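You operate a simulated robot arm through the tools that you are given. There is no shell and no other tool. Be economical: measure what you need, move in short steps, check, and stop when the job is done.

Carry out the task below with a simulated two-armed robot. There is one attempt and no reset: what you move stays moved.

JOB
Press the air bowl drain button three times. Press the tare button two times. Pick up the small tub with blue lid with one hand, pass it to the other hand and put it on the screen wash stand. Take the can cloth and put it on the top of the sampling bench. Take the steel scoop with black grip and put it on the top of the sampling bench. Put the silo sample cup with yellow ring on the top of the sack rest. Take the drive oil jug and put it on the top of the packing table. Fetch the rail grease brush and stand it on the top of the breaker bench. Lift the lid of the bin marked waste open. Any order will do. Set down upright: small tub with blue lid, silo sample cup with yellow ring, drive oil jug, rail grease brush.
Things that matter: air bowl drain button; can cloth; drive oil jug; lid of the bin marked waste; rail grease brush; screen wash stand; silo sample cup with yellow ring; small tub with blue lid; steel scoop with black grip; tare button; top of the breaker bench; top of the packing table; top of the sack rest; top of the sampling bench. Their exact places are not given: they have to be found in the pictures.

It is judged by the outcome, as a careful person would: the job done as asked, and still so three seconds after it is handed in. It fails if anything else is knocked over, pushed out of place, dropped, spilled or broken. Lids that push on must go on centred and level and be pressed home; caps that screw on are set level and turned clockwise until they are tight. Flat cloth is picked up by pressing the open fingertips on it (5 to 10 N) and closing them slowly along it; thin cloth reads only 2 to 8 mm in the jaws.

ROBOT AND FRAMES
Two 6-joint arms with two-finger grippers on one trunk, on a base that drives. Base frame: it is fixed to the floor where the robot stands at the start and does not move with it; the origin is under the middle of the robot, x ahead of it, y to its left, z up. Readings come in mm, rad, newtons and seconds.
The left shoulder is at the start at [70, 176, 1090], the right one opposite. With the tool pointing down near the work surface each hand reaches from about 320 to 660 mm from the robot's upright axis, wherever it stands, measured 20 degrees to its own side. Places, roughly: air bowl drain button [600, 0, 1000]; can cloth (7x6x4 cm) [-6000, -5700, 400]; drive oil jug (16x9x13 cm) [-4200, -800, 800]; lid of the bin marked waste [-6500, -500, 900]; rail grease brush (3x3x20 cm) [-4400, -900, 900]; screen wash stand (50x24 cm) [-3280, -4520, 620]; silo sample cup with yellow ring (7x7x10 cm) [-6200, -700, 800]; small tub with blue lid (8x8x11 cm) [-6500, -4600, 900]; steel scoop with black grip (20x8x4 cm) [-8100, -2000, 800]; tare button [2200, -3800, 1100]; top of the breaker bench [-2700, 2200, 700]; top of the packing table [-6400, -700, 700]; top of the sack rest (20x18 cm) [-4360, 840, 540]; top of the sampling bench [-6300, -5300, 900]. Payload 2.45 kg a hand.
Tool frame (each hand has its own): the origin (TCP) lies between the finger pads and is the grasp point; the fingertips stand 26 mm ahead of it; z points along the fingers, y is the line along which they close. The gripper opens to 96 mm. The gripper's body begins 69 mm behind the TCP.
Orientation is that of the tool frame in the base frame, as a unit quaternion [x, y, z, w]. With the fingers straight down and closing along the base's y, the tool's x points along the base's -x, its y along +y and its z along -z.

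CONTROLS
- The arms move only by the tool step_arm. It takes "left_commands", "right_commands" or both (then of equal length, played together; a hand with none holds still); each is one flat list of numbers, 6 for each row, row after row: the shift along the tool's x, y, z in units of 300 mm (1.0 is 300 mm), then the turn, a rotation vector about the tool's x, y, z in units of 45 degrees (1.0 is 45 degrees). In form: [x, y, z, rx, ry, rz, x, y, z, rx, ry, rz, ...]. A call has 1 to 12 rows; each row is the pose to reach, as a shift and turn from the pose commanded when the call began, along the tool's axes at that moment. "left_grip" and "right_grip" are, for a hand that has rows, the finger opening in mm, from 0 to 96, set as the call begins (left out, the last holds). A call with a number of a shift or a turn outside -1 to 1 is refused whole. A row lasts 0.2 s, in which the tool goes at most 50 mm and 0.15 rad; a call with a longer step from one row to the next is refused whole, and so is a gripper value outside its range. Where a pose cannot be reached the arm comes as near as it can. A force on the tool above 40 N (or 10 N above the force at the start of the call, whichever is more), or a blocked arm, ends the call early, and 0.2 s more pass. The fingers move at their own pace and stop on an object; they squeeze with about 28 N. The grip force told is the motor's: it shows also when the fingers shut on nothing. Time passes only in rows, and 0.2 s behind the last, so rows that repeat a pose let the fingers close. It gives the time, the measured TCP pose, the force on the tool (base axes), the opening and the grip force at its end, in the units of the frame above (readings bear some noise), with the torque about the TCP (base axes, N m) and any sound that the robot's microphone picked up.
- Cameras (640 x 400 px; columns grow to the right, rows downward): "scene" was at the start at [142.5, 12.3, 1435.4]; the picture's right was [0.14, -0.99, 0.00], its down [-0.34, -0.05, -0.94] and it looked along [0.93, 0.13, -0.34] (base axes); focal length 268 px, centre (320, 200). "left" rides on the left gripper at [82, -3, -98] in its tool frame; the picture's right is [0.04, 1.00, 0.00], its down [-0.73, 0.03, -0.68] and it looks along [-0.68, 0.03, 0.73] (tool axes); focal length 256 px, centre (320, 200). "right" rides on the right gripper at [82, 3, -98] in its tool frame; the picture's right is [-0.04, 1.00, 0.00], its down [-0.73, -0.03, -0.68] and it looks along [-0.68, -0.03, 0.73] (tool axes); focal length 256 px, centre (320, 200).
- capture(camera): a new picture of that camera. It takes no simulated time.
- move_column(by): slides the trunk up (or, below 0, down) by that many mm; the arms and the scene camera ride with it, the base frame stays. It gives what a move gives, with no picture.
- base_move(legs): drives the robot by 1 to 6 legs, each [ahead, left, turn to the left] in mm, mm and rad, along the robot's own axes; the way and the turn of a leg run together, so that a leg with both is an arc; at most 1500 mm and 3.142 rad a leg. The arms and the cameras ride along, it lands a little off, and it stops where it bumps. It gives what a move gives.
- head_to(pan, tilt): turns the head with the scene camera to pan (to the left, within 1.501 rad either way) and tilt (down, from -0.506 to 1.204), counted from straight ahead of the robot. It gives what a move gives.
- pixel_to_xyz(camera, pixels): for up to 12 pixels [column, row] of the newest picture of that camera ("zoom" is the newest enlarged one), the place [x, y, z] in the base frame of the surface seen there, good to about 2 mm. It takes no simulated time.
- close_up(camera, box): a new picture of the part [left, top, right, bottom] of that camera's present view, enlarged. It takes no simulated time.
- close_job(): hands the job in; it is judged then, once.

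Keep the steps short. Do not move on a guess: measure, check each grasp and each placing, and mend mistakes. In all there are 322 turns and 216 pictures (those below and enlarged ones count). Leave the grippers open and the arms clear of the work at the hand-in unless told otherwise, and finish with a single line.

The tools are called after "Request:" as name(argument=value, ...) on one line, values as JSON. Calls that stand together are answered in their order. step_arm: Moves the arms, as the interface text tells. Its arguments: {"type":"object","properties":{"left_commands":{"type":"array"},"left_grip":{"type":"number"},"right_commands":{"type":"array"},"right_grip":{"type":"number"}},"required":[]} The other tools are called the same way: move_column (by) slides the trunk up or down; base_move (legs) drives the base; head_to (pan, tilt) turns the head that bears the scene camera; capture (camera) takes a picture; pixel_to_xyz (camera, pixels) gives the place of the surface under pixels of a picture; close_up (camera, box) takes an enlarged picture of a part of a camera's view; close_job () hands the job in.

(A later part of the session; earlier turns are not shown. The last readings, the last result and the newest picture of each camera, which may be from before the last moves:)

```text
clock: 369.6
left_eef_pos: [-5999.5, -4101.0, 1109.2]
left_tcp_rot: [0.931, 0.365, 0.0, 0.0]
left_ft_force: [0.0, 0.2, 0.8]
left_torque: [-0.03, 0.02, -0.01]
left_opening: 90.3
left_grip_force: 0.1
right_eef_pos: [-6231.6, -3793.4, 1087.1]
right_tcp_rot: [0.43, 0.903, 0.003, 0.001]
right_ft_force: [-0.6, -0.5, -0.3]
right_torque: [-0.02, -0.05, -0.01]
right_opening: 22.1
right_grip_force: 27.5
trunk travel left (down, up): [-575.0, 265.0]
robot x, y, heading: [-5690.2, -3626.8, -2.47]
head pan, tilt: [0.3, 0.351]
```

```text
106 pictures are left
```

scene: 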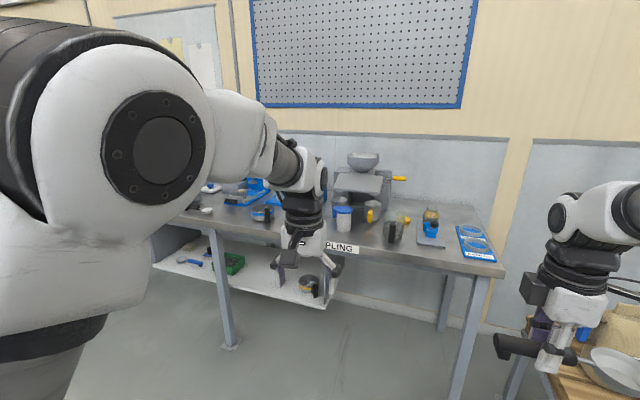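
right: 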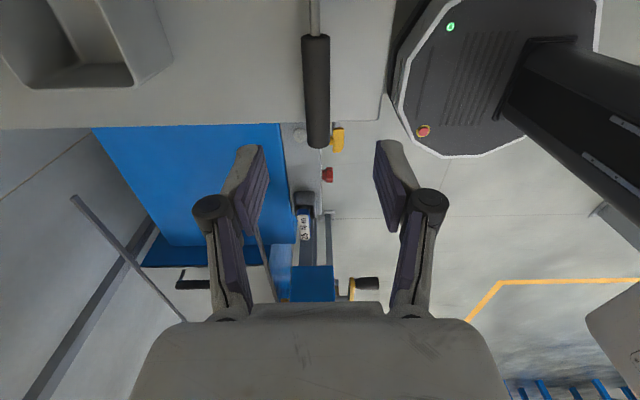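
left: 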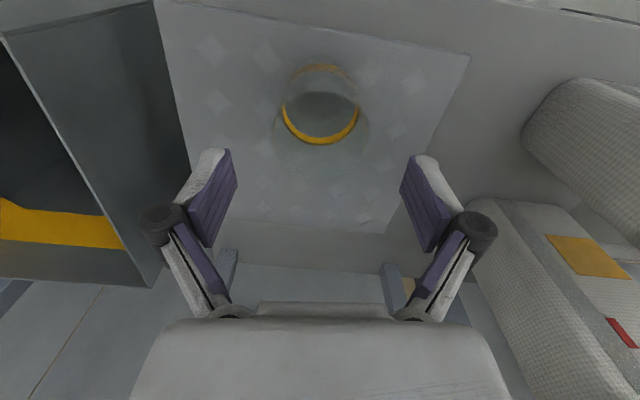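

This is the SAMPLING bench; tub with blue lid at (343,215). Zoom.

Request:
close_up(camera="scene", box=[150, 145, 510, 320])

Request:
pixel_to_xyz(camera="scene", pixels=[[343, 225], [343, 210], [480, 265], [232, 345], [465, 395], [230, 262], [195, 262], [308, 283], [460, 250], [400, 255], [255, 222], [250, 285]])

```text
1.78 times, centred on (330, 232) of scene
```

zoom: 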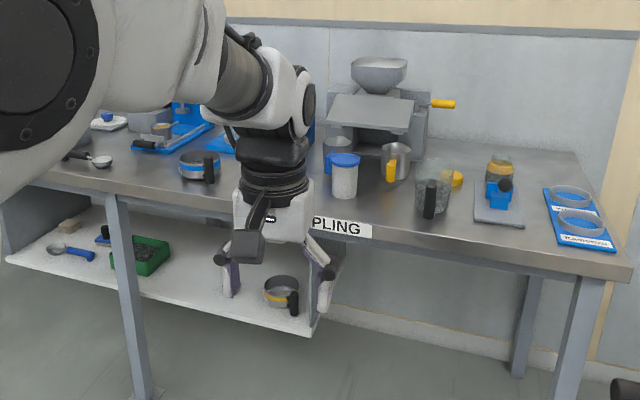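

```text
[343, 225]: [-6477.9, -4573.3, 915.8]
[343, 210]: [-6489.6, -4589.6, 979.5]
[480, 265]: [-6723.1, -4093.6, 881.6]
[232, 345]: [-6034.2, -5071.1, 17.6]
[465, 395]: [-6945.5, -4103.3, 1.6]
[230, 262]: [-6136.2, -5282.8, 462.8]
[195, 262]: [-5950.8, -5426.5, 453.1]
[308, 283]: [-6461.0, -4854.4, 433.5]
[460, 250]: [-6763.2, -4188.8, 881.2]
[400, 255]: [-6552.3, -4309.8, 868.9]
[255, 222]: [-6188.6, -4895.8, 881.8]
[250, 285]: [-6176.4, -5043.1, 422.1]
```

Approach: move ahead 450 and left 350 to look closer at the bench.

Request:
base_move(legs=[[420, 350, 0]])

Request:
head_to(pan=0, tilt=0.55)

Request:
capture(camera="scene")

```text
clock: 372.7
left_eef_pos: [-6099.8, -4637.7, 1110.1]
left_tcp_rot: [0.931, 0.365, 0.0, -0.001]
left_ft_force: [0.1, 0.7, -0.5]
left_torque: [-0.01, 0.0, -0.02]
left_opening: 90.2
left_grip_force: 0.1
right_eef_pos: [-6334.1, -4331.7, 1088.3]
right_tcp_rot: [0.429, 0.903, 0.003, 0.002]
right_ft_force: [1.0, -0.2, -1.2]
right_torque: [-0.03, -0.05, 0.02]
right_opening: 22.2
right_grip_force: 27.8
trunk travel left (down, up): [-575.0, 265.0]
robot x, y, heading: [-5794.9, -4158.8, -2.461]
head pan, tilt: [0.3, 0.351]
```

```text
clock: 373.5
left_eef_pos: [-6100.8, -4640.2, 1110.5]
left_tcp_rot: [0.931, 0.366, -0.001, -0.001]
left_ft_force: [-0.1, 0.3, 0.0]
left_torque: [-0.03, 0.05, 0.03]
left_opening: 90.0
left_grip_force: 0.1
right_eef_pos: [-6334.1, -4331.7, 1087.5]
right_tcp_rot: [0.429, 0.903, 0.003, 0.001]
right_ft_force: [-0.4, 0.6, -0.4]
right_torque: [-0.03, -0.05, 0.04]
right_opening: 22.2
right_grip_force: 28.4
trunk travel left (down, up): [-575.0, 265.0]
robot x, y, heading: [-5795.3, -4159.4, -2.465]
head pan, tilt: [0.0, 0.55]
```

```text
104 pictures are left
```

scene: 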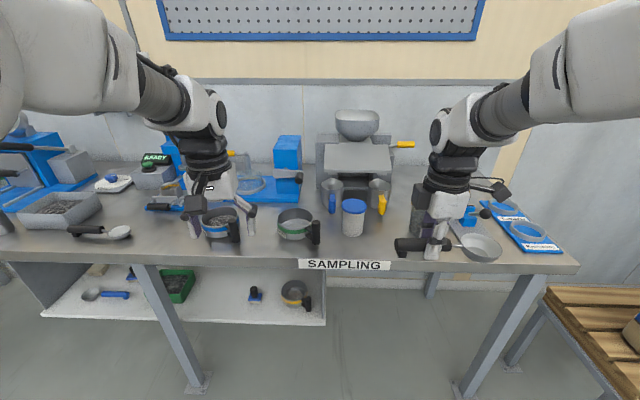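

Check the pallet table position on the right and exact tub geometry.

Request:
pixel_to_xyz(camera="scene", pixels=[[548, 295], [610, 390], [520, 365], [353, 225], [353, 203], [343, 203], [364, 203], [353, 238], [97, 270], [480, 250], [400, 225], [330, 250]])

Request:
close_up(camera="scene", box=[270, 160, 470, 280])

```text
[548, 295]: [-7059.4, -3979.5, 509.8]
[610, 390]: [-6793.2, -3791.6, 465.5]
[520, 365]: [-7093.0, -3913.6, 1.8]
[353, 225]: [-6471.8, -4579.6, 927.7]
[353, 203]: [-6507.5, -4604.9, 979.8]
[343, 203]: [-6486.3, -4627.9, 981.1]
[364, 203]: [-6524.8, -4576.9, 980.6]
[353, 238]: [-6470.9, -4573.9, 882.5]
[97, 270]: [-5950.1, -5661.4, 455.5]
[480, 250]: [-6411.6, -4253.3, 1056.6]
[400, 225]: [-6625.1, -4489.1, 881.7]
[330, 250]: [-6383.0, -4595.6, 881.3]
```

```text
3.20 times, centred on (370, 220) of scene
```

zoom: 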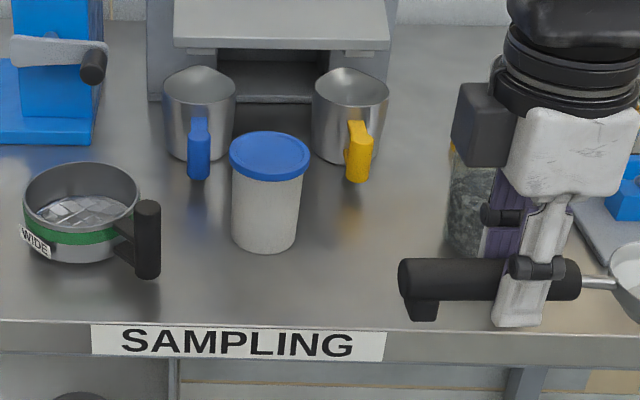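

Tub centre ≈(-6502,-4604), lid top 981. Shift base right 250, ahead 240.

Request:
base_move(legs=[[0, -250, 0], [240, 0, 0]])

Request:
capture(camera="left")

Request:
capture(camera="scene")

```text
clock: 376.7
left_eef_pos: [-6444.4, -4591.4, 1109.5]
left_tcp_rot: [0.931, 0.365, 0.0, -0.001]
left_ft_force: [-1.0, 0.0, 0.1]
left_torque: [-0.01, -0.02, 0.03]
left_opening: 90.1
left_grip_force: 0.0
right_eef_pos: [-6676.8, -4284.3, 1086.9]
right_tcp_rot: [0.43, 0.903, 0.003, 0.002]
right_ft_force: [0.6, 0.2, -1.1]
right_torque: [-0.05, -0.02, -0.01]
right_opening: 22.2
right_grip_force: 27.3
trunk travel left (down, up): [-575.0, 265.0]
robot x, y, heading: [-6135.9, -4114.2, -2.473]
head pan, tilt: [0.0, 0.55]
```

```text
102 pictures are left
```

left: 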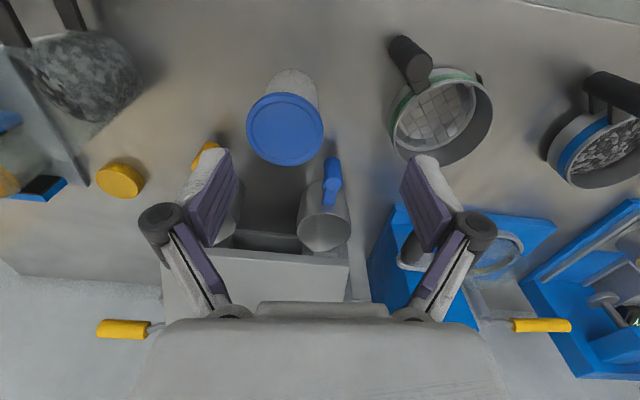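

```text
101 pictures are left
```

scene: 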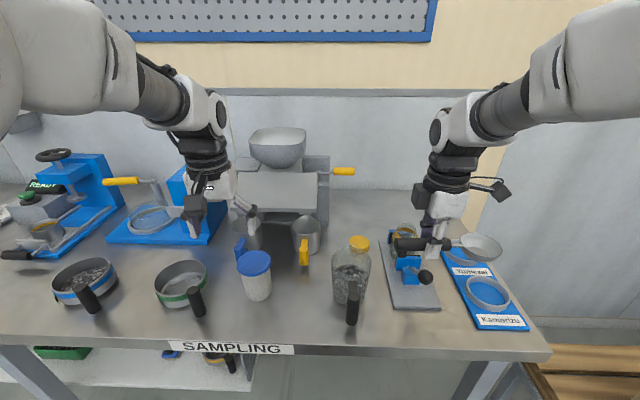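

Request:
pixel_to_xyz(camera="left", pixels=[[285, 130], [247, 130], [323, 130], [285, 95], [285, 163], [330, 185], [210, 155], [430, 110]])

```text
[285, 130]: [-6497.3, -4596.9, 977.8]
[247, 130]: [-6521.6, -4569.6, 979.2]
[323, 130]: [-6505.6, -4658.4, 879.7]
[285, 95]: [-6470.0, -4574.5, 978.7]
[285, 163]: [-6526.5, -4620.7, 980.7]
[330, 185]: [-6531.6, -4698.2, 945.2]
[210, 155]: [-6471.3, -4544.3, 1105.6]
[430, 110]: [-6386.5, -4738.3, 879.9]
```

Lid centre (-6498,-4598), Ø≈75. Align and descend around the tub body.

Request:
step_arm(left_commands=[-0.05, -0.035, 0.05, 0, 0, 0, -0.1, -0.07, 0.15, 0, 0, 0, -0.148, -0.105, 0.25, 0, 0, 0, -0.148, -0.105, 0.28, 0, 0, 0], left_grip=96)

Request:
capture(camera="left")

```text
clock: 377.7
left_eef_pos: [-6499.9, -4598.3, 1025.9]
left_tcp_rot: [0.93, 0.366, 0.0, -0.001]
left_ft_force: [-0.5, -0.8, -0.2]
left_torque: [-0.01, 0.01, -0.01]
left_opening: 96.1
left_grip_force: 0.0
right_eef_pos: [-6677.0, -4284.0, 1087.6]
right_tcp_rot: [0.429, 0.903, 0.003, 0.001]
right_ft_force: [0.1, 0.7, -1.0]
right_torque: [-0.07, 0.01, 0.01]
right_opening: 22.5
right_grip_force: 27.7
trunk travel left (down, up): [-575.0, 265.0]
robot x, y, heading: [-6138.0, -4115.2, -2.467]
head pan, tilt: [0.0, 0.55]
```

```text
100 pictures are left
```

left: 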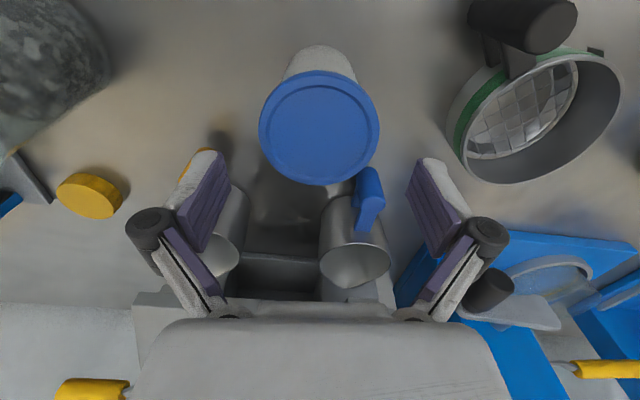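

Centred. Opening 88, descend 95 mm.

Request:
step_arm(left_commands=[0, 0, 0.08, 0, 0, 0, 0, 0, 0.16, 0, 0, 0, 0, 0, 0.24, 0, 0, 0, 0, 0, 0.317, 0, 0, 0, 0, 0, 0.317, 0, 0, 0], left_grip=89)

Request:
step_arm(left_commands=[0, 0, 0, 0, 0, 0, 0, 0, 0, 0, 0, 0, 0, 0, 0, 0, 0, 0], left_grip=40)

Request:
step_arm(left_commands=[0, 0, -0.06, 0, 0, 0, 0, 0, -0.2, 0, 0, 0, 0, 0, -0.35, 0, 0, 0, 0, 0, -0.5, 0, 0, 0, 0, 0, -0.65, 0, 0, 0])

Request:
capture(camera="scene")

```text
clock: 378.9
left_eef_pos: [-6499.9, -4597.3, 930.3]
left_tcp_rot: [0.931, 0.366, 0.0, -0.001]
left_ft_force: [0.1, 2.7, 7.4]
left_torque: [-0.02, 0.24, -0.06]
left_opening: 93.4
left_grip_force: 2.2
right_eef_pos: [-6677.1, -4283.5, 1087.1]
right_tcp_rot: [0.43, 0.903, 0.003, 0.002]
right_ft_force: [-0.3, -0.6, 0.4]
right_torque: [-0.08, 0.0, 0.0]
right_opening: 22.3
right_grip_force: 28.2
trunk travel left (down, up): [-575.0, 265.0]
robot x, y, heading: [-6136.3, -4113.2, -2.465]
head pan, tilt: [0.0, 0.55]
```

```text
clock: 379.7
left_eef_pos: [-6500.9, -4597.7, 934.5]
left_tcp_rot: [0.931, 0.366, -0.003, 0.0]
left_ft_force: [-6.6, -9.7, 37.8]
left_torque: [0.16, -0.12, 0.05]
left_opening: 87.5
left_grip_force: 28.2
right_eef_pos: [-6675.6, -4283.4, 1087.3]
right_tcp_rot: [0.429, 0.903, 0.002, 0.0]
right_ft_force: [-0.5, 0.4, -1.2]
right_torque: [-0.02, -0.01, 0.0]
right_opening: 22.5
right_grip_force: 28.4
trunk travel left (down, up): [-575.0, 265.0]
robot x, y, heading: [-6137.3, -4116.3, -2.468]
head pan, tilt: [0.0, 0.55]
```

```text
clock: 380.9
left_eef_pos: [-6496.4, -4598.2, 1125.6]
left_tcp_rot: [0.931, 0.365, 0.0, -0.001]
left_ft_force: [0.2, 0.0, -2.1]
left_torque: [-0.02, -0.01, 0.0]
left_opening: 66.7
left_grip_force: 28.0
right_eef_pos: [-6677.2, -4283.4, 1087.7]
right_tcp_rot: [0.43, 0.903, 0.003, 0.001]
right_ft_force: [-0.4, 0.9, -0.8]
right_torque: [-0.06, 0.02, 0.03]
right_opening: 22.3
right_grip_force: 27.8
trunk travel left (down, up): [-575.0, 265.0]
robot x, y, heading: [-6138.5, -4114.7, -2.464]
head pan, tilt: [0.0, 0.55]
```

```text
99 pictures are left
```

scene: 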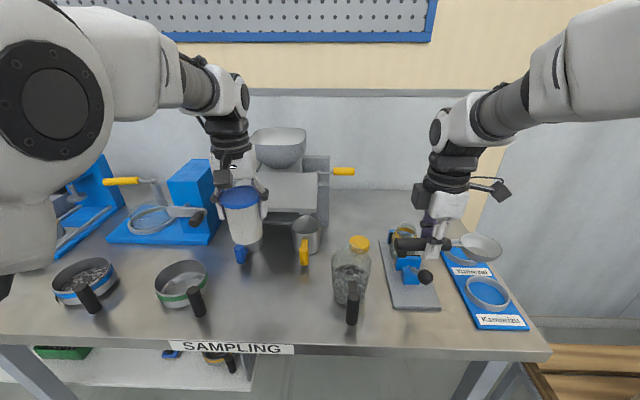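

The grip changed during lift (87→67 mm); check tub and lid closely.

Request:
close_up(camera="scene", box=[180, 150, 300, 280])

Request:
capture(camera="left")

```text
3.08 times, centred on (240, 215) of scene
```

zoom: 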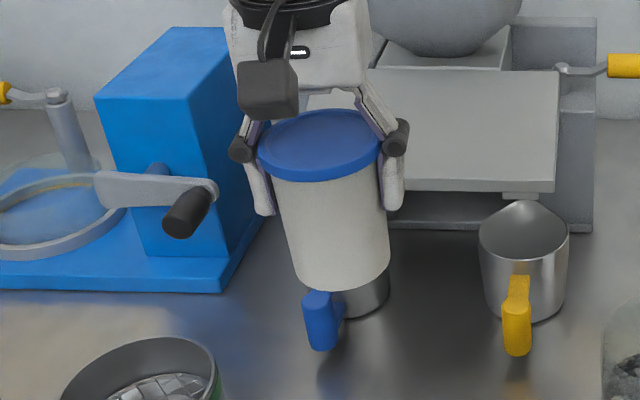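

```text
97 pictures are left
```

left: 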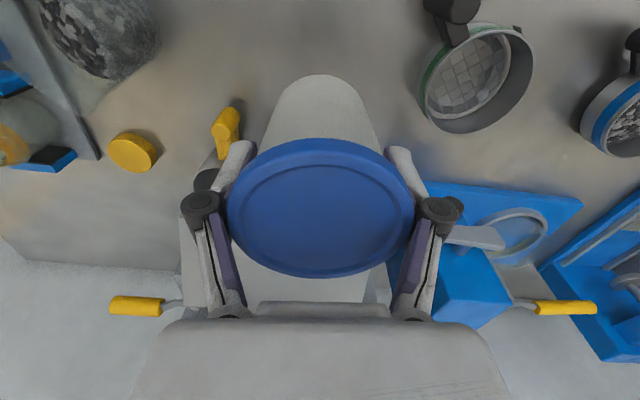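

Tub is held just under its lid, level. Measure bottom height relative to TCP.

Request:
pixel_to_xyz(camera="zoom", pixels=[[330, 286], [345, 290], [320, 145], [340, 220], [300, 170], [375, 165]])

```text
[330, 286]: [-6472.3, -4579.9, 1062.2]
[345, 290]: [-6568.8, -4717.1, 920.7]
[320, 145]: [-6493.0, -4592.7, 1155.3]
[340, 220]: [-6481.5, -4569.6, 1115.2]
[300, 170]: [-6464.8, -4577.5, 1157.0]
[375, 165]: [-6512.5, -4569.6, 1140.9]
```

Lid level and tub secure (bottom = TCP−66). I'll raise and pull in the left hand with the tub, then strafe left so the right hand can set the scoop down in the vacated area.

Request:
step_arm(left_commands=[0.05, 0, -0.08, 0, 0, 0, 0.1, 0, -0.16, 0, 0, 0, 0.15, 0, -0.24, 0, 0, 0, 0.2, 0, -0.32, 0, 0, 0, 0.25, 0, -0.4, 0, 0, 0])

Request:
base_move(legs=[[0, 362, 0], [40, 0, 0]])

Request:
capture(camera="scene")

```text
clock: 382.1
left_eef_pos: [-6443.6, -4547.2, 1247.0]
left_tcp_rot: [0.931, 0.366, 0.0, -0.001]
left_ft_force: [0.3, 0.0, -3.3]
left_torque: [0.01, 0.02, 0.0]
left_opening: 67.1
left_grip_force: 28.0
right_eef_pos: [-6678.0, -4283.5, 1087.3]
right_tcp_rot: [0.43, 0.903, 0.002, 0.001]
right_ft_force: [-0.1, 0.6, -0.5]
right_torque: [-0.05, -0.05, 0.0]
right_opening: 22.3
right_grip_force: 28.2
trunk travel left (down, up): [-575.0, 265.0]
robot x, y, heading: [-6144.4, -4113.2, -2.462]
head pan, tilt: [0.0, 0.55]
```

```text
clock: 385.0
left_eef_pos: [-6235.3, -4859.0, 1249.1]
left_tcp_rot: [0.929, 0.371, -0.002, -0.001]
left_ft_force: [0.2, 0.4, -2.9]
left_torque: [0.0, 0.0, -0.03]
left_opening: 66.9
left_grip_force: 27.8
right_eef_pos: [-6471.8, -4598.9, 1089.0]
right_tcp_rot: [0.425, 0.905, 0.001, 0.001]
right_ft_force: [-0.3, -0.1, -0.7]
right_torque: [-0.06, -0.01, -0.03]
right_opening: 22.2
right_grip_force: 27.7
trunk travel left (down, up): [-575.0, 265.0]
robot x, y, heading: [-5938.4, -4424.0, -2.452]
head pan, tilt: [0.0, 0.55]
```

```text
96 pictures are left
```

scene: 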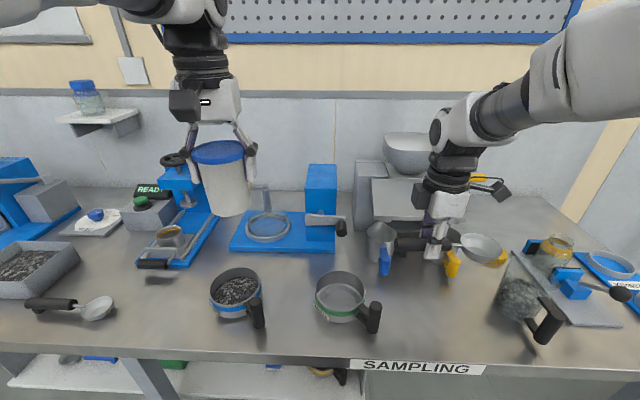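

Large free area around (430,315). Measure its bounds.

Request:
pixel_to_xyz(camera="scene", pixels=[[430, 315], [385, 320], [380, 335], [485, 315], [430, 352], [385, 275], [452, 275], [500, 330], [535, 340], [430, 285]])

```text
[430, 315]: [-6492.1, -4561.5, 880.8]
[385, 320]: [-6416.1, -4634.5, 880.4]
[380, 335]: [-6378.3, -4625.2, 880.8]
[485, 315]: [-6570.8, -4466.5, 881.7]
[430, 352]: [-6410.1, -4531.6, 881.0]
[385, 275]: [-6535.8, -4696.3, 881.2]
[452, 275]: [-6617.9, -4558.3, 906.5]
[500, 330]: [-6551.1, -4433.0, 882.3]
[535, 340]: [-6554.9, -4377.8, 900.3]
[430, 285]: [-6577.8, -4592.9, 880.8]
```

Room is 240 mm wide; lay the scoop parallel to the front edge, TCP at (-6467,-4577). Lowering.

Request:
step_arm(right_commands=[0.02, 0.03, 0.1, 0, 0, 0, 0.046, 0.06, 0.22, 0, 0, 0, 0.046, 0.06, 0.36, 0, 0, 0, 0.046, 0.06, 0.5, 0, 0, 0, 0.046, 0.06, 0.53, 0, 0, 0])

Request:
close_up(camera="scene", box=[330, 240, 550, 380])

```text
clock: 386.2
left_eef_pos: [-6237.5, -4861.3, 1246.2]
left_tcp_rot: [0.929, 0.37, 0.0, -0.001]
left_ft_force: [0.3, -0.5, -2.9]
left_torque: [0.02, 0.04, 0.01]
left_opening: 67.0
left_grip_force: 27.4
right_eef_pos: [-6470.2, -4580.3, 928.1]
right_tcp_rot: [0.425, 0.905, 0.002, 0.001]
right_ft_force: [0.0, -0.4, -0.1]
right_torque: [-0.05, -0.04, 0.0]
right_opening: 22.5
right_grip_force: 28.2
trunk travel left (down, up): [-575.0, 265.0]
robot x, y, heading: [-5934.1, -4422.0, -2.454]
head pan, tilt: [0.0, 0.55]
```

```text
2.86 times, centred on (440, 310) of scene
```

zoom: 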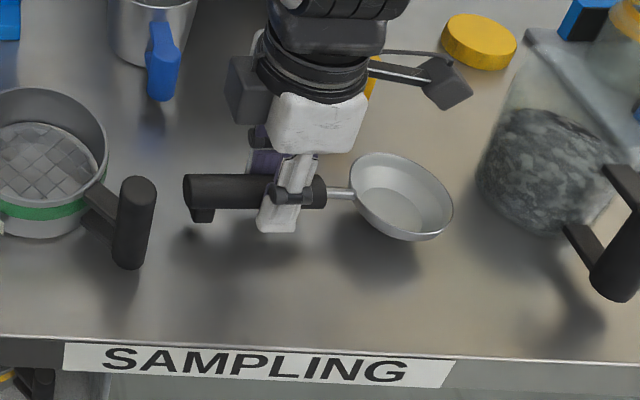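

Clear spot. Lower to contact and release.

Request:
step_arm(right_commands=[0, 0, 0.02, 0, 0, 0, 0, 0, 0.035, 0, 0, 0, 0, 0, 0.042, 0, 0, 0])

```text
clock: 387.0
left_eef_pos: [-6236.1, -4861.8, 1247.6]
left_tcp_rot: [0.929, 0.37, -0.001, -0.001]
left_ft_force: [-0.2, 0.0, -2.5]
left_torque: [0.03, -0.02, -0.04]
left_opening: 67.2
left_grip_force: 28.0
right_eef_pos: [-6468.1, -4579.3, 915.0]
right_tcp_rot: [0.425, 0.905, 0.004, 0.0]
right_ft_force: [-1.3, 0.4, 2.6]
right_torque: [0.28, 0.28, 0.04]
right_opening: 22.2
right_grip_force: 28.1
trunk travel left (down, up): [-575.0, 265.0]
robot x, y, heading: [-5936.4, -4428.1, -2.456]
head pan, tilt: [0.0, 0.55]
```

Request:
step_arm(right_commands=[0, 0, 0.005, 0, 0, 0, 0, 0, 0.008, 0, 0, 0])

Request:
step_arm(right_commands=[0, 0, 0, 0, 0, 0, 0, 0, 0, 0, 0, 0, 0, 0, 0, 0, 0, 0], right_grip=50)

Request:
step_arm(right_commands=[0, 0, -0.1, 0, 0, 0, 0, 0, -0.25, 0, 0, 0, 0, 0, -0.4, 0, 0, 0, 0, 0, -0.55, 0, 0, 0, 0, 0, -0.7, 0, 0, 0])

Request:
capture(camera="scene")

```text
clock: 387.6
left_eef_pos: [-6236.5, -4862.1, 1247.4]
left_tcp_rot: [0.929, 0.37, 0.0, -0.001]
left_ft_force: [0.6, 0.5, -2.4]
left_torque: [0.0, 0.04, -0.05]
left_opening: 66.8
left_grip_force: 28.0
right_eef_pos: [-6466.9, -4579.4, 914.1]
right_tcp_rot: [0.425, 0.905, 0.001, 0.0]
right_ft_force: [-2.0, -2.7, 10.1]
right_torque: [0.13, 0.3, 0.16]
right_opening: 22.2
right_grip_force: 28.1
trunk travel left (down, up): [-575.0, 265.0]
robot x, y, heading: [-5934.8, -4423.8, -2.452]
head pan, tilt: [0.0, 0.55]
```

```text
clock: 388.4
left_eef_pos: [-6237.8, -4862.1, 1247.1]
left_tcp_rot: [0.929, 0.37, 0.0, -0.001]
left_ft_force: [-0.1, -0.2, -2.4]
left_torque: [-0.03, 0.01, 0.01]
left_opening: 66.9
left_grip_force: 27.9
right_eef_pos: [-6468.3, -4579.0, 913.2]
right_tcp_rot: [0.424, 0.905, 0.003, 0.002]
right_ft_force: [0.2, -0.2, -0.1]
right_torque: [0.03, 0.0, 0.01]
right_opening: 49.9
right_grip_force: 0.1
trunk travel left (down, up): [-575.0, 265.0]
robot x, y, heading: [-5938.7, -4423.8, -2.453]
head pan, tilt: [0.0, 0.55]
```

```text
clock: 389.6
left_eef_pos: [-6236.1, -4861.2, 1246.6]
left_tcp_rot: [0.929, 0.371, -0.001, 0.0]
left_ft_force: [0.9, 0.5, -2.4]
left_torque: [-0.06, 0.0, 0.01]
left_opening: 66.9
left_grip_force: 27.9
right_eef_pos: [-6467.8, -4582.9, 1126.9]
right_tcp_rot: [0.425, 0.905, 0.003, 0.001]
right_ft_force: [0.5, 0.2, 1.1]
right_torque: [0.01, 0.0, 0.01]
right_opening: 50.1
right_grip_force: 0.2
trunk travel left (down, up): [-575.0, 265.0]
robot x, y, heading: [-5934.8, -4432.2, -2.448]
head pan, tilt: [0.0, 0.55]
```

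```text
94 pictures are left
```

scene: 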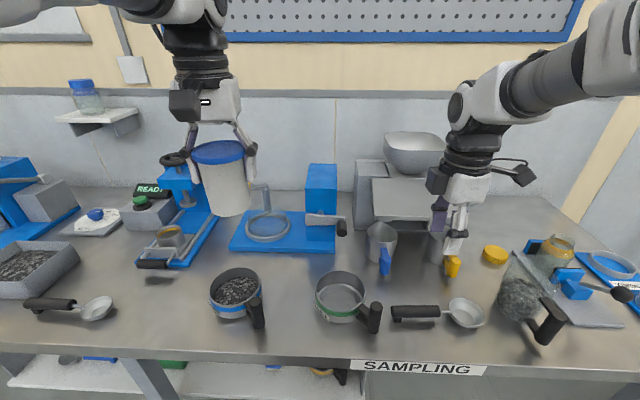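

Scoop placed. Now the handover: back into open floor first. I'll try to bring the right hand to a horizontal pose pointing left, under the tub held by the left.

Request:
base_move(legs=[[-700, 0, 0]])

Request:
step_arm(right_commands=[0, 0, 0, 0.17, 0, 0, 0, 0, 0, 0.34, 0, 0, 0, 0, 0, 0.5, 0, 0, 0, 0, 0, 0.67, 0, 0, 0, 0, 0, 0.84, 0, 0, 0, 0, 0, 1, 0, 0], right_grip=96)

```text
clock: 393.4
left_eef_pos: [-5700.9, -4420.6, 1247.0]
left_tcp_rot: [0.93, 0.367, 0.0, 0.0]
left_ft_force: [-0.5, -0.7, -2.4]
left_torque: [0.02, -0.03, 0.0]
left_opening: 66.9
left_grip_force: 27.8
right_eef_pos: [-5931.2, -4137.6, 1126.0]
right_tcp_rot: [0.428, 0.904, 0.003, 0.001]
right_ft_force: [0.0, -0.5, -0.5]
right_torque: [0.01, 0.03, 0.04]
right_opening: 49.8
right_grip_force: 0.1
trunk travel left (down, up): [-575.0, 265.0]
robot x, y, heading: [-5397.6, -3985.1, -2.461]
head pan, tilt: [0.0, 0.55]
```

```text
clock: 394.8
left_eef_pos: [-5701.1, -4420.2, 1247.0]
left_tcp_rot: [0.93, 0.367, 0.001, -0.001]
left_ft_force: [-1.3, -0.1, -2.5]
left_torque: [0.02, -0.03, 0.05]
left_opening: 66.5
left_grip_force: 27.7
right_eef_pos: [-5961.3, -4161.0, 1100.3]
right_tcp_rot: [0.396, 0.842, -0.331, -0.158]
right_ft_force: [-0.5, 0.4, 0.7]
right_torque: [0.06, -0.02, -0.06]
right_opening: 95.9
right_grip_force: 0.0
right hand out of reach, approached as far as the arm can: row 3, 4, 5, 6
trunk travel left (down, up): [-575.0, 265.0]
robot x, y, heading: [-5395.8, -3982.3, -2.457]
head pan, tilt: [0.0, 0.55]
```

I turned about the wrong axis; reverse it, then rotate about the tool y to point left.

Request:
step_arm(right_commands=[0, 0, 0, -0.17, 0, 0, 0, 0, 0, -0.34, 0, 0, 0, 0, 0, -0.5, 0, 0, 0, 0, 0, -0.67, 0, 0, 0, 0, 0, -0.84, 0, 0, 0, 0, 0, -0.95, 0, 0])

Request:
step_arm(right_commands=[0, 0, 0, 0, -0.17, 0, 0, 0, 0, 0, -0.34, 0, 0, 0, 0, 0, -0.5, 0, 0, 0, 0, 0, -0.67, 0, 0, 0, 0, 0, -0.84, 0, 0, 0, 0, 0, -1, 0])

```text
clock: 396.2
left_eef_pos: [-5702.4, -4418.9, 1247.3]
left_tcp_rot: [0.93, 0.367, 0.0, -0.001]
left_ft_force: [-0.2, 0.6, -1.8]
left_torque: [-0.03, 0.01, -0.01]
left_opening: 66.9
left_grip_force: 27.8
right_eef_pos: [-5961.1, -4161.2, 1102.7]
right_tcp_rot: [0.429, 0.903, -0.014, -0.006]
right_ft_force: [0.3, -0.9, -0.9]
right_torque: [-0.01, 0.02, -0.01]
right_opening: 96.2
right_grip_force: 0.0
right hand out of reach, approached as far as the arm can: row 1
trunk travel left (down, up): [-575.0, 265.0]
robot x, y, heading: [-5395.6, -3985.5, -2.458]
head pan, tilt: [0.0, 0.55]
```

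```text
clock: 397.6
left_eef_pos: [-5702.0, -4419.1, 1247.2]
left_tcp_rot: [0.93, 0.367, 0.0, -0.001]
left_ft_force: [-0.1, 0.4, -2.2]
left_torque: [0.0, 0.01, -0.03]
left_opening: 66.8
left_grip_force: 28.6
right_eef_pos: [-5961.6, -4161.0, 1102.2]
right_tcp_rot: [0.389, 0.837, -0.178, 0.34]
right_ft_force: [-0.6, 0.1, 0.1]
right_torque: [-0.02, 0.02, 0.03]
right_opening: 96.1
right_grip_force: 0.0
trunk travel left (down, up): [-575.0, 265.0]
robot x, y, heading: [-5396.6, -3987.1, -2.463]
head pan, tilt: [0.0, 0.55]
```

That pose was reached (45° toward left). Continue to horizontal.

Request:
step_arm(right_commands=[0, 0, 0, 0, -0.17, 0, 0, 0, 0, 0, -0.34, 0, 0, 0, 0, 0, -0.5, 0, 0, 0, 0, 0, -0.67, 0, 0, 0, 0, 0, -0.84, 0, 0, 0, 0, 0, -1, 0])

Request:
capture(camera="scene")

```text
clock: 399.0
left_eef_pos: [-5701.5, -4421.2, 1245.1]
left_tcp_rot: [0.93, 0.367, 0.0, 0.0]
left_ft_force: [1.0, 0.4, -2.1]
left_torque: [0.02, -0.02, -0.02]
left_opening: 66.9
left_grip_force: 28.1
right_eef_pos: [-5962.1, -4161.5, 1102.7]
right_tcp_rot: [0.292, 0.643, -0.312, 0.635]
right_ft_force: [0.6, 0.7, 0.0]
right_torque: [0.0, 0.01, 0.02]
right_opening: 96.2
right_grip_force: 0.0
trunk travel left (down, up): [-575.0, 265.0]
robot x, y, heading: [-5396.7, -3983.1, -2.462]
head pan, tilt: [0.0, 0.55]
```

```text
93 pictures are left
```

scene: 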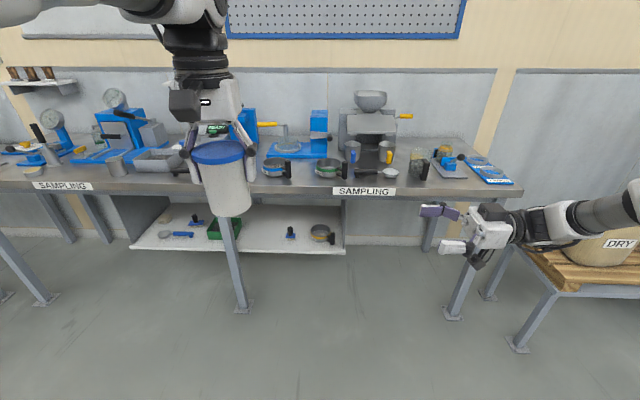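

Right hand is horizontal pointing left at z 1102. Bring the tub in line with it: left TCP to (-5862,-4282,1151), still 130 mm away from the right fingertips.

Request:
step_arm(left_commands=[-0.012, -0.117, 0.052, 0, 0, 0, -0.025, -0.235, 0.104, 0, 0, 0, -0.037, -0.352, 0.157, 0, 0, 0, -0.05, -0.47, 0.21, 0, 0, 0, -0.062, -0.587, 0.26, 0, 0, 0, -0.074, -0.704, 0.313, 0, 0, 0, -0.074, -0.704, 0.313, 0, 0, 0])

Request:
capture(camera="scene")

Request:
capture(camera="right")

```text
clock: 400.8
left_eef_pos: [-5849.9, -4404.5, 1201.3]
left_tcp_rot: [0.918, 0.395, -0.013, -0.036]
left_ft_force: [-1.2, -1.1, -3.1]
left_torque: [0.0, 0.01, 0.0]
left_opening: 66.9
left_grip_force: 27.9
left hand out of reach, approached as far as the arm can: row 3, 4, 5, 6, 7
right_eef_pos: [-5960.9, -4162.3, 1104.0]
right_tcp_rot: [0.292, 0.645, -0.312, 0.634]
right_ft_force: [0.1, 0.2, -0.4]
right_torque: [-0.02, 0.0, 0.01]
right_opening: 96.2
right_grip_force: 0.0
trunk travel left (down, up): [-575.0, 265.0]
robot x, y, heading: [-5395.3, -3984.8, -2.462]
head pan, tilt: [0.0, 0.55]
stopped in row 7 (left hand): the arm was blocked; the commanded pose is now the measured one
```

```text
92 pictures are left
```

scene: 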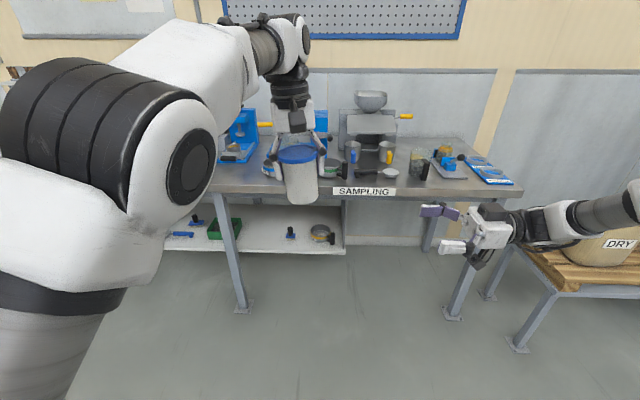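

```text
91 pictures are left
```

right: 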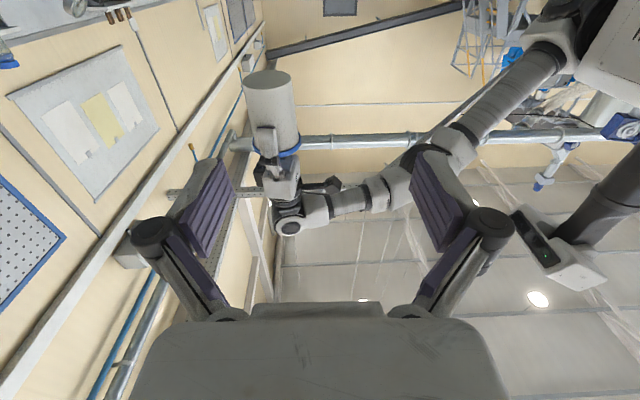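

Left can't cross the midline. Bring the tub to (600 ahead, 80 left) level, and then the right hand will come over to it.

Request:
step_arm(left_commands=[0.02, 0.07, 0.03, -0.05, 0, 0, 0.04, 0.136, 0.07, -0.097, 0, 0, 0.04, 0.136, 0.07, -0.097, 0, 0])

```text
clock: 401.6
left_eef_pos: [-5816.2, -4420.9, 1177.9]
left_tcp_rot: [0.92, 0.393, 0.001, 0.002]
left_ft_force: [-0.2, -0.7, -2.4]
left_torque: [-0.03, 0.02, 0.03]
left_opening: 66.7
left_grip_force: 27.9
right_eef_pos: [-5961.6, -4160.9, 1102.7]
right_tcp_rot: [0.293, 0.644, -0.313, 0.634]
right_ft_force: [0.3, 0.2, 1.0]
right_torque: [0.02, 0.01, -0.04]
right_opening: 96.1
right_grip_force: 0.1
trunk travel left (down, up): [-575.0, 265.0]
robot x, y, heading: [-5396.9, -3986.7, -2.46]
head pan, tilt: [0.0, 0.55]
```

Tub level at (-5816,-4421,1178). Move the right hand toward it, stopping 90 mm short at tub-lower-body height.

Request:
step_arm(right_commands=[-0.018, -0.035, 0.13, 0, 0, 0, -0.036, -0.07, 0.26, 0, 0, 0, -0.054, -0.105, 0.4, 0, 0, 0, -0.072, -0.14, 0.53, 0, 0, 0, -0.087, -0.173, 0.66, 0, 0, 0, -0.087, -0.173, 0.66, 0, 0, 0])

Request:
capture(camera="scene")

Request:
capture(camera="right")

```text
clock: 403.0
left_eef_pos: [-5816.2, -4420.9, 1177.0]
left_tcp_rot: [0.92, 0.393, 0.003, 0.002]
left_ft_force: [0.1, 0.3, -2.6]
left_torque: [0.01, -0.02, 0.01]
left_opening: 66.9
left_grip_force: 27.7
right_eef_pos: [-5873.9, -4346.6, 1130.6]
right_tcp_rot: [0.292, 0.644, -0.313, 0.634]
right_ft_force: [0.2, 0.2, -0.5]
right_torque: [-0.01, -0.05, 0.01]
right_opening: 95.7
right_grip_force: 0.1
trunk travel left (down, up): [-575.0, 265.0]
robot x, y, heading: [-5395.8, -3987.1, -2.462]
head pan, tilt: [0.0, 0.55]
```

```text
90 pictures are left
```

scene: 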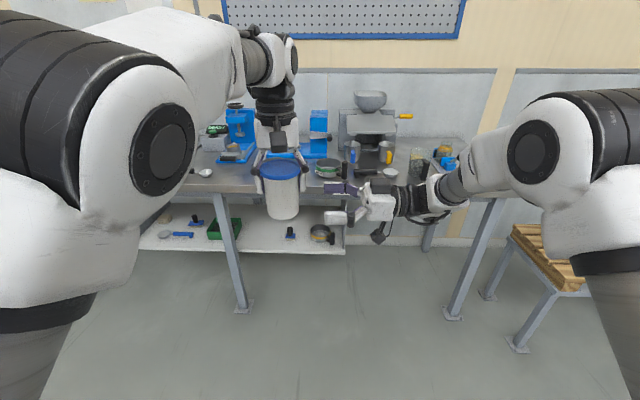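

```text
89 pictures are left
```

right: 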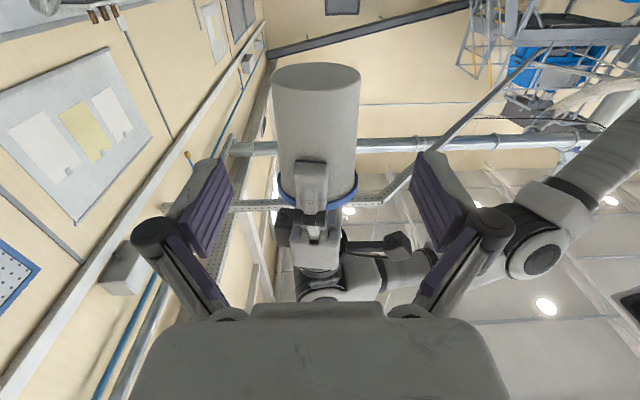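

Tub is centred between the right fingers (column 316). Advance 90 mm around its lower body.

Request:
step_arm(right_commands=[0.008, -0.008, 0.08, 0, 0, 0, 0.008, -0.008, 0.16, 0, 0, 0, 0.008, -0.008, 0.24, 0, 0, 0, 0.008, -0.008, 0.3, 0, 0, 0, 0.008, -0.008, 0.3, 0, 0, 0])

Request:
close_up(camera="scene", box=[230, 130, 370, 240])

```text
clock: 404.2
left_eef_pos: [-5816.7, -4421.5, 1177.5]
left_tcp_rot: [0.92, 0.393, 0.003, 0.002]
left_ft_force: [0.1, 0.0, -2.8]
left_torque: [0.02, -0.02, 0.0]
left_opening: 67.0
left_grip_force: 28.1
right_eef_pos: [-5819.9, -4416.2, 1127.1]
right_tcp_rot: [0.292, 0.644, -0.314, 0.634]
right_ft_force: [-0.7, 0.8, 0.1]
right_torque: [0.0, 0.03, 0.0]
right_opening: 96.0
right_grip_force: 0.1
trunk travel left (down, up): [-575.0, 265.0]
robot x, y, heading: [-5398.1, -3987.0, -2.462]
head pan, tilt: [0.0, 0.55]
```

```text
3.64 times, centred on (300, 185) of scene
```

zoom: 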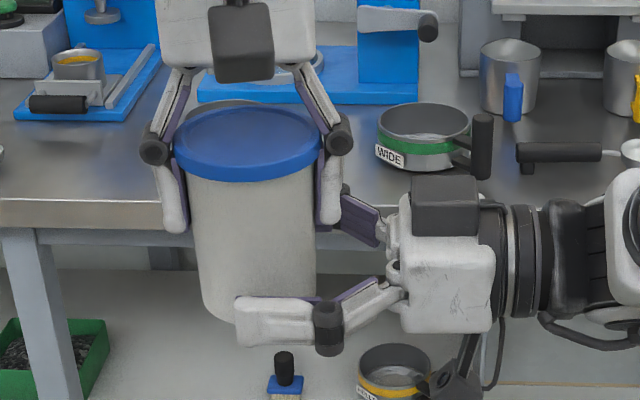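

Well placed, no contact with the left fingers. Close the right hand on the tub.

Request:
step_arm(right_commands=[0, 0, 0, 0, 0, 0, 0, 0, 0, 0, 0, 0, 0, 0, 0, 0, 0, 0], right_grip=40)

Request:
step_arm(left_commands=[0, 0, 0, 0, 0, 0, 0, 0, 0, 0, 0, 0, 0, 0, 0, 0, 0, 0], left_grip=92)

Request:
close_up(camera="scene", box=[230, 130, 370, 240])

```text
clock: 405.0
left_eef_pos: [-5815.6, -4421.1, 1178.3]
left_tcp_rot: [0.919, 0.393, 0.002, 0.002]
left_ft_force: [1.9, -19.1, -1.2]
left_torque: [-0.6, -0.13, -0.25]
left_opening: 67.1
left_grip_force: 27.5
right_eef_pos: [-5821.3, -4417.4, 1127.5]
right_tcp_rot: [0.292, 0.644, -0.313, 0.634]
right_ft_force: [-2.8, 18.8, 1.0]
right_torque: [-0.3, 0.07, 0.36]
right_opening: 64.7
right_grip_force: 28.2
trunk travel left (down, up): [-575.0, 265.0]
robot x, y, heading: [-5398.6, -3985.9, -2.456]
head pan, tilt: [0.0, 0.55]
```

```text
clock: 405.8
left_eef_pos: [-5815.7, -4421.4, 1176.3]
left_tcp_rot: [0.919, 0.393, 0.003, 0.002]
left_ft_force: [-0.3, -0.3, -0.9]
left_torque: [0.0, -0.02, -0.02]
left_opening: 91.7
left_grip_force: 0.0
right_eef_pos: [-5820.0, -4417.7, 1128.7]
right_tcp_rot: [0.293, 0.644, -0.313, 0.634]
right_ft_force: [0.9, -0.7, -0.8]
right_torque: [0.01, 0.02, -0.02]
right_opening: 64.5
right_grip_force: 27.7
trunk travel left (down, up): [-575.0, 265.0]
robot x, y, heading: [-5397.0, -3985.1, -2.459]
head pan, tilt: [0.0, 0.55]
```

```text
3.64 times, centred on (300, 185) of scene
```

zoom: 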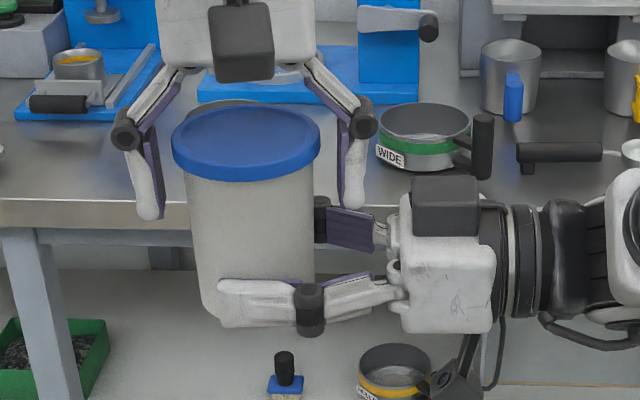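

Right holds it (64.5 mm). Withdraw the left hand straight up.

Request:
step_arm(left_commands=[0, 0, -0.08, 0, 0, 0, 0, 0, -0.16, 0, 0, 0, 0, 0, -0.24, 0, 0, 0, 0, 0, -0.32, 0, 0, 0, 0, 0.1, -0.32, 0, 0, 0, 0, 0.2, -0.32, 0, 0, 0, 0, 0.35, -0.32, 0, 0, 0, 0, 0.5, -0.32, 0, 0, 0], left_grip=96)

Request:
capture(camera="scene")

Request:
close_up(camera="scene", box=[230, 130, 370, 240])

```text
clock: 407.6
left_eef_pos: [-5705.9, -4523.9, 1274.5]
left_tcp_rot: [0.92, 0.392, 0.002, 0.001]
left_ft_force: [0.6, 0.0, 0.9]
left_torque: [0.02, 0.05, -0.01]
left_opening: 96.2
left_grip_force: 0.0
right_eef_pos: [-5818.9, -4418.5, 1127.5]
right_tcp_rot: [0.293, 0.645, -0.313, 0.633]
right_ft_force: [1.0, 0.2, -0.9]
right_torque: [0.03, 0.04, 0.01]
right_opening: 64.6
right_grip_force: 28.5
trunk travel left (down, up): [-575.0, 265.0]
robot x, y, heading: [-5395.7, -3983.8, -2.46]
head pan, tilt: [0.0, 0.55]
```

```text
86 pictures are left
```

scene: 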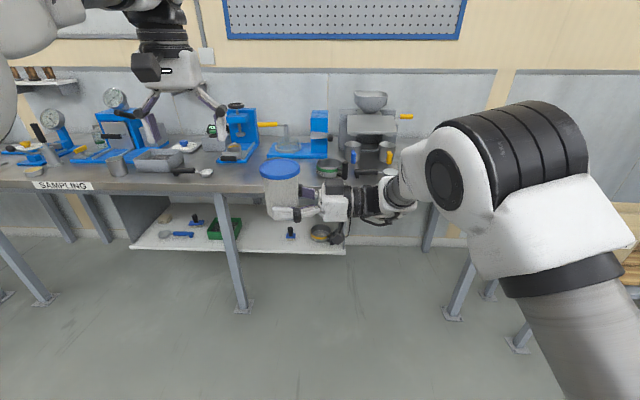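

```text
3.64 times, centred on (300, 185) of scene
```

zoom: 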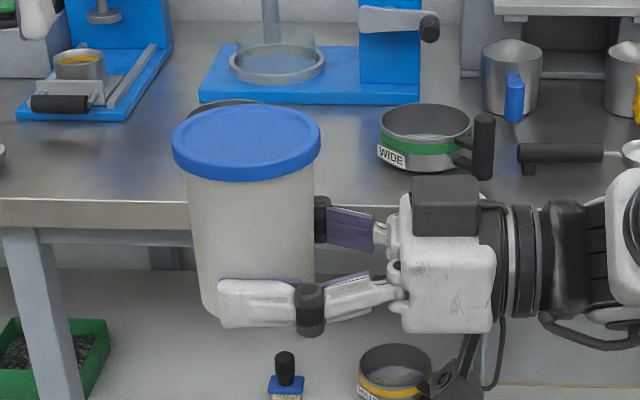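

Handover done: tub upright in the right hand. Now turn toward the wash stand (east) and look.

Request:
base_move(legs=[[0, 0, 2.2]])

Request:
head_to(pan=0, tilt=0.35)

Request:
capture(camera="scene")

```text
clock: 413.1
left_eef_pos: [-4773.8, -3950.9, 1273.8]
left_tcp_rot: [0.091, 0.996, 0.003, -0.002]
left_ft_force: [0.2, -1.2, 0.1]
left_torque: [-0.01, -0.03, 0.02]
left_opening: 96.0
left_grip_force: 0.1
right_eef_pos: [-4801.5, -4100.7, 1127.6]
right_tcp_rot: [-0.429, 0.563, 0.41, 0.576]
right_ft_force: [-0.1, 0.3, -0.6]
right_torque: [-0.01, 0.04, -0.02]
right_opening: 64.4
right_grip_force: 28.0
trunk travel left (down, up): [-575.0, 265.0]
robot x, y, heading: [-5396.7, -3985.7, -0.307]
head pan, tilt: [0.0, 0.55]
```

```text
clock: 413.9
left_eef_pos: [-4776.1, -3949.8, 1273.8]
left_tcp_rot: [0.092, 0.996, 0.004, -0.001]
left_ft_force: [0.1, -0.2, -0.7]
left_torque: [0.01, 0.0, -0.01]
left_opening: 96.0
left_grip_force: 0.1
right_eef_pos: [-4801.7, -4099.8, 1128.3]
right_tcp_rot: [-0.429, 0.563, 0.41, 0.576]
right_ft_force: [-1.3, -0.9, 0.0]
right_torque: [0.0, -0.01, -0.01]
right_opening: 64.4
right_grip_force: 27.9
trunk travel left (down, up): [-575.0, 265.0]
robot x, y, heading: [-5394.9, -3984.0, -0.306]
head pan, tilt: [0.0, 0.351]
```

```text
84 pictures are left
```

scene: 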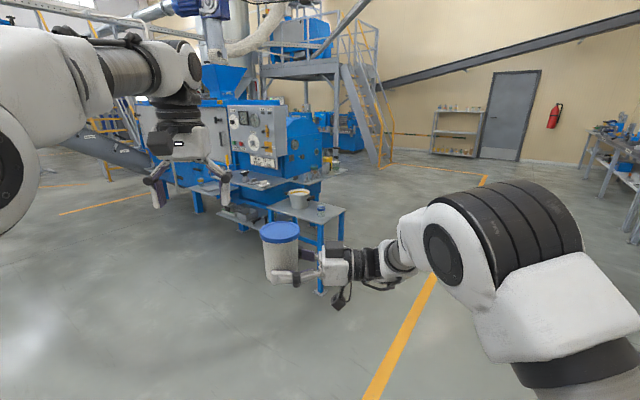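

The blue-legged stand with a bucket at (300,210) should be the wash stand. Measuring.

Request:
close_up(camera="scene", box=[200, 150, 400, 275])

Request:
pixel_to_xyz(camera="scene", pixels=[[300, 200], [320, 215], [340, 212], [318, 222], [280, 208], [340, 240], [320, 293], [272, 205], [300, 207], [315, 190]])

```text
3.20 times, centred on (300, 212) of scene
```

zoom: 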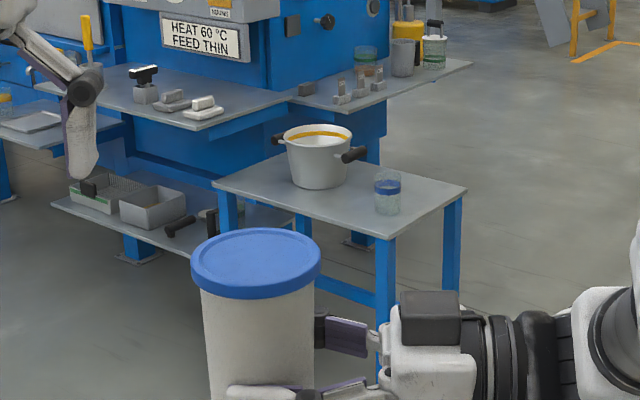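

```text
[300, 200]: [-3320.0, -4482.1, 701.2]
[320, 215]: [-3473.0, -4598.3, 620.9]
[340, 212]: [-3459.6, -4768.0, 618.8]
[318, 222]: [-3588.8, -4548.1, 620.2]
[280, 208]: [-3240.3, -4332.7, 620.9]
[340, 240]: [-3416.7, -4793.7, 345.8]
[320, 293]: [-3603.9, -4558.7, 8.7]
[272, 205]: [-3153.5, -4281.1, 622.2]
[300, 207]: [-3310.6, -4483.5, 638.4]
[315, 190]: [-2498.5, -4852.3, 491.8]
```

Stand front edge runs from (-3600,-4550) along (.82,.57), z 620. I'll set the tub between glass and bucket at (-3437,-4495), approaching from the front. First swing the right hand (about vertical) to the forward-inward pose that works at ~740 mm ahead.

Request:
step_arm(right_commands=[0, -0.078, -0.05, 0.125, 0, 0, 0, -0.156, -0.1, 0.25, 0, 0, 0, -0.234, -0.147, 0.375, 0, 0, 0, -0.31, -0.195, 0.5, 0, 0, 0, -0.39, -0.245, 0.625, 0, 0, 0, -0.467, -0.293, 0.75, 0, 0])

Request:
step_arm(right_commands=[0, 0, 0, 0.12, 0, 0, 0, 0, 0, 0.24, 0, 0, 0, 0, 0, 0.36, 0, 0, 0, 0, 0, 0.47, 0, 0, 0, 0, 0, 0.47, 0, 0])

Request:
capture(camera="scene")

```text
clock: 415.2
left_eef_pos: [-4775.1, -3950.3, 1273.1]
left_tcp_rot: [0.091, 0.996, 0.004, -0.001]
left_ft_force: [-0.5, -0.7, -0.6]
left_torque: [0.03, 0.0, 0.02]
left_opening: 95.9
left_grip_force: 0.0
right_eef_pos: [-4693.3, -4226.2, 1132.6]
right_tcp_rot: [-0.241, 0.658, 0.228, 0.676]
right_ft_force: [0.0, 0.3, -2.6]
right_torque: [0.0, -0.01, 0.03]
right_opening: 64.4
right_grip_force: 27.8
trunk travel left (down, up): [-575.0, 265.0]
robot x, y, heading: [-5398.7, -3984.2, -0.308]
head pan, tilt: [0.0, 0.351]
```

```text
clock: 416.4
left_eef_pos: [-4774.6, -3950.7, 1274.0]
left_tcp_rot: [0.091, 0.996, 0.003, -0.001]
left_ft_force: [0.8, 0.2, -0.9]
left_torque: [0.04, 0.0, 0.0]
left_opening: 95.8
left_grip_force: 0.2
right_eef_pos: [-4692.8, -4224.9, 1132.8]
right_tcp_rot: [-0.114, 0.688, 0.103, 0.709]
right_ft_force: [0.2, -0.8, -1.2]
right_torque: [0.01, 0.02, -0.01]
right_opening: 64.4
right_grip_force: 27.8
trunk travel left (down, up): [-575.0, 265.0]
robot x, y, heading: [-5395.3, -3985.6, -0.307]
head pan, tilt: [0.0, 0.351]
```

```text
82 pictures are left
```

scene: 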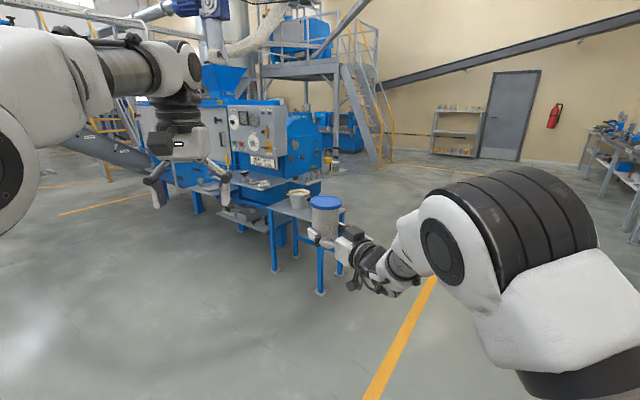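

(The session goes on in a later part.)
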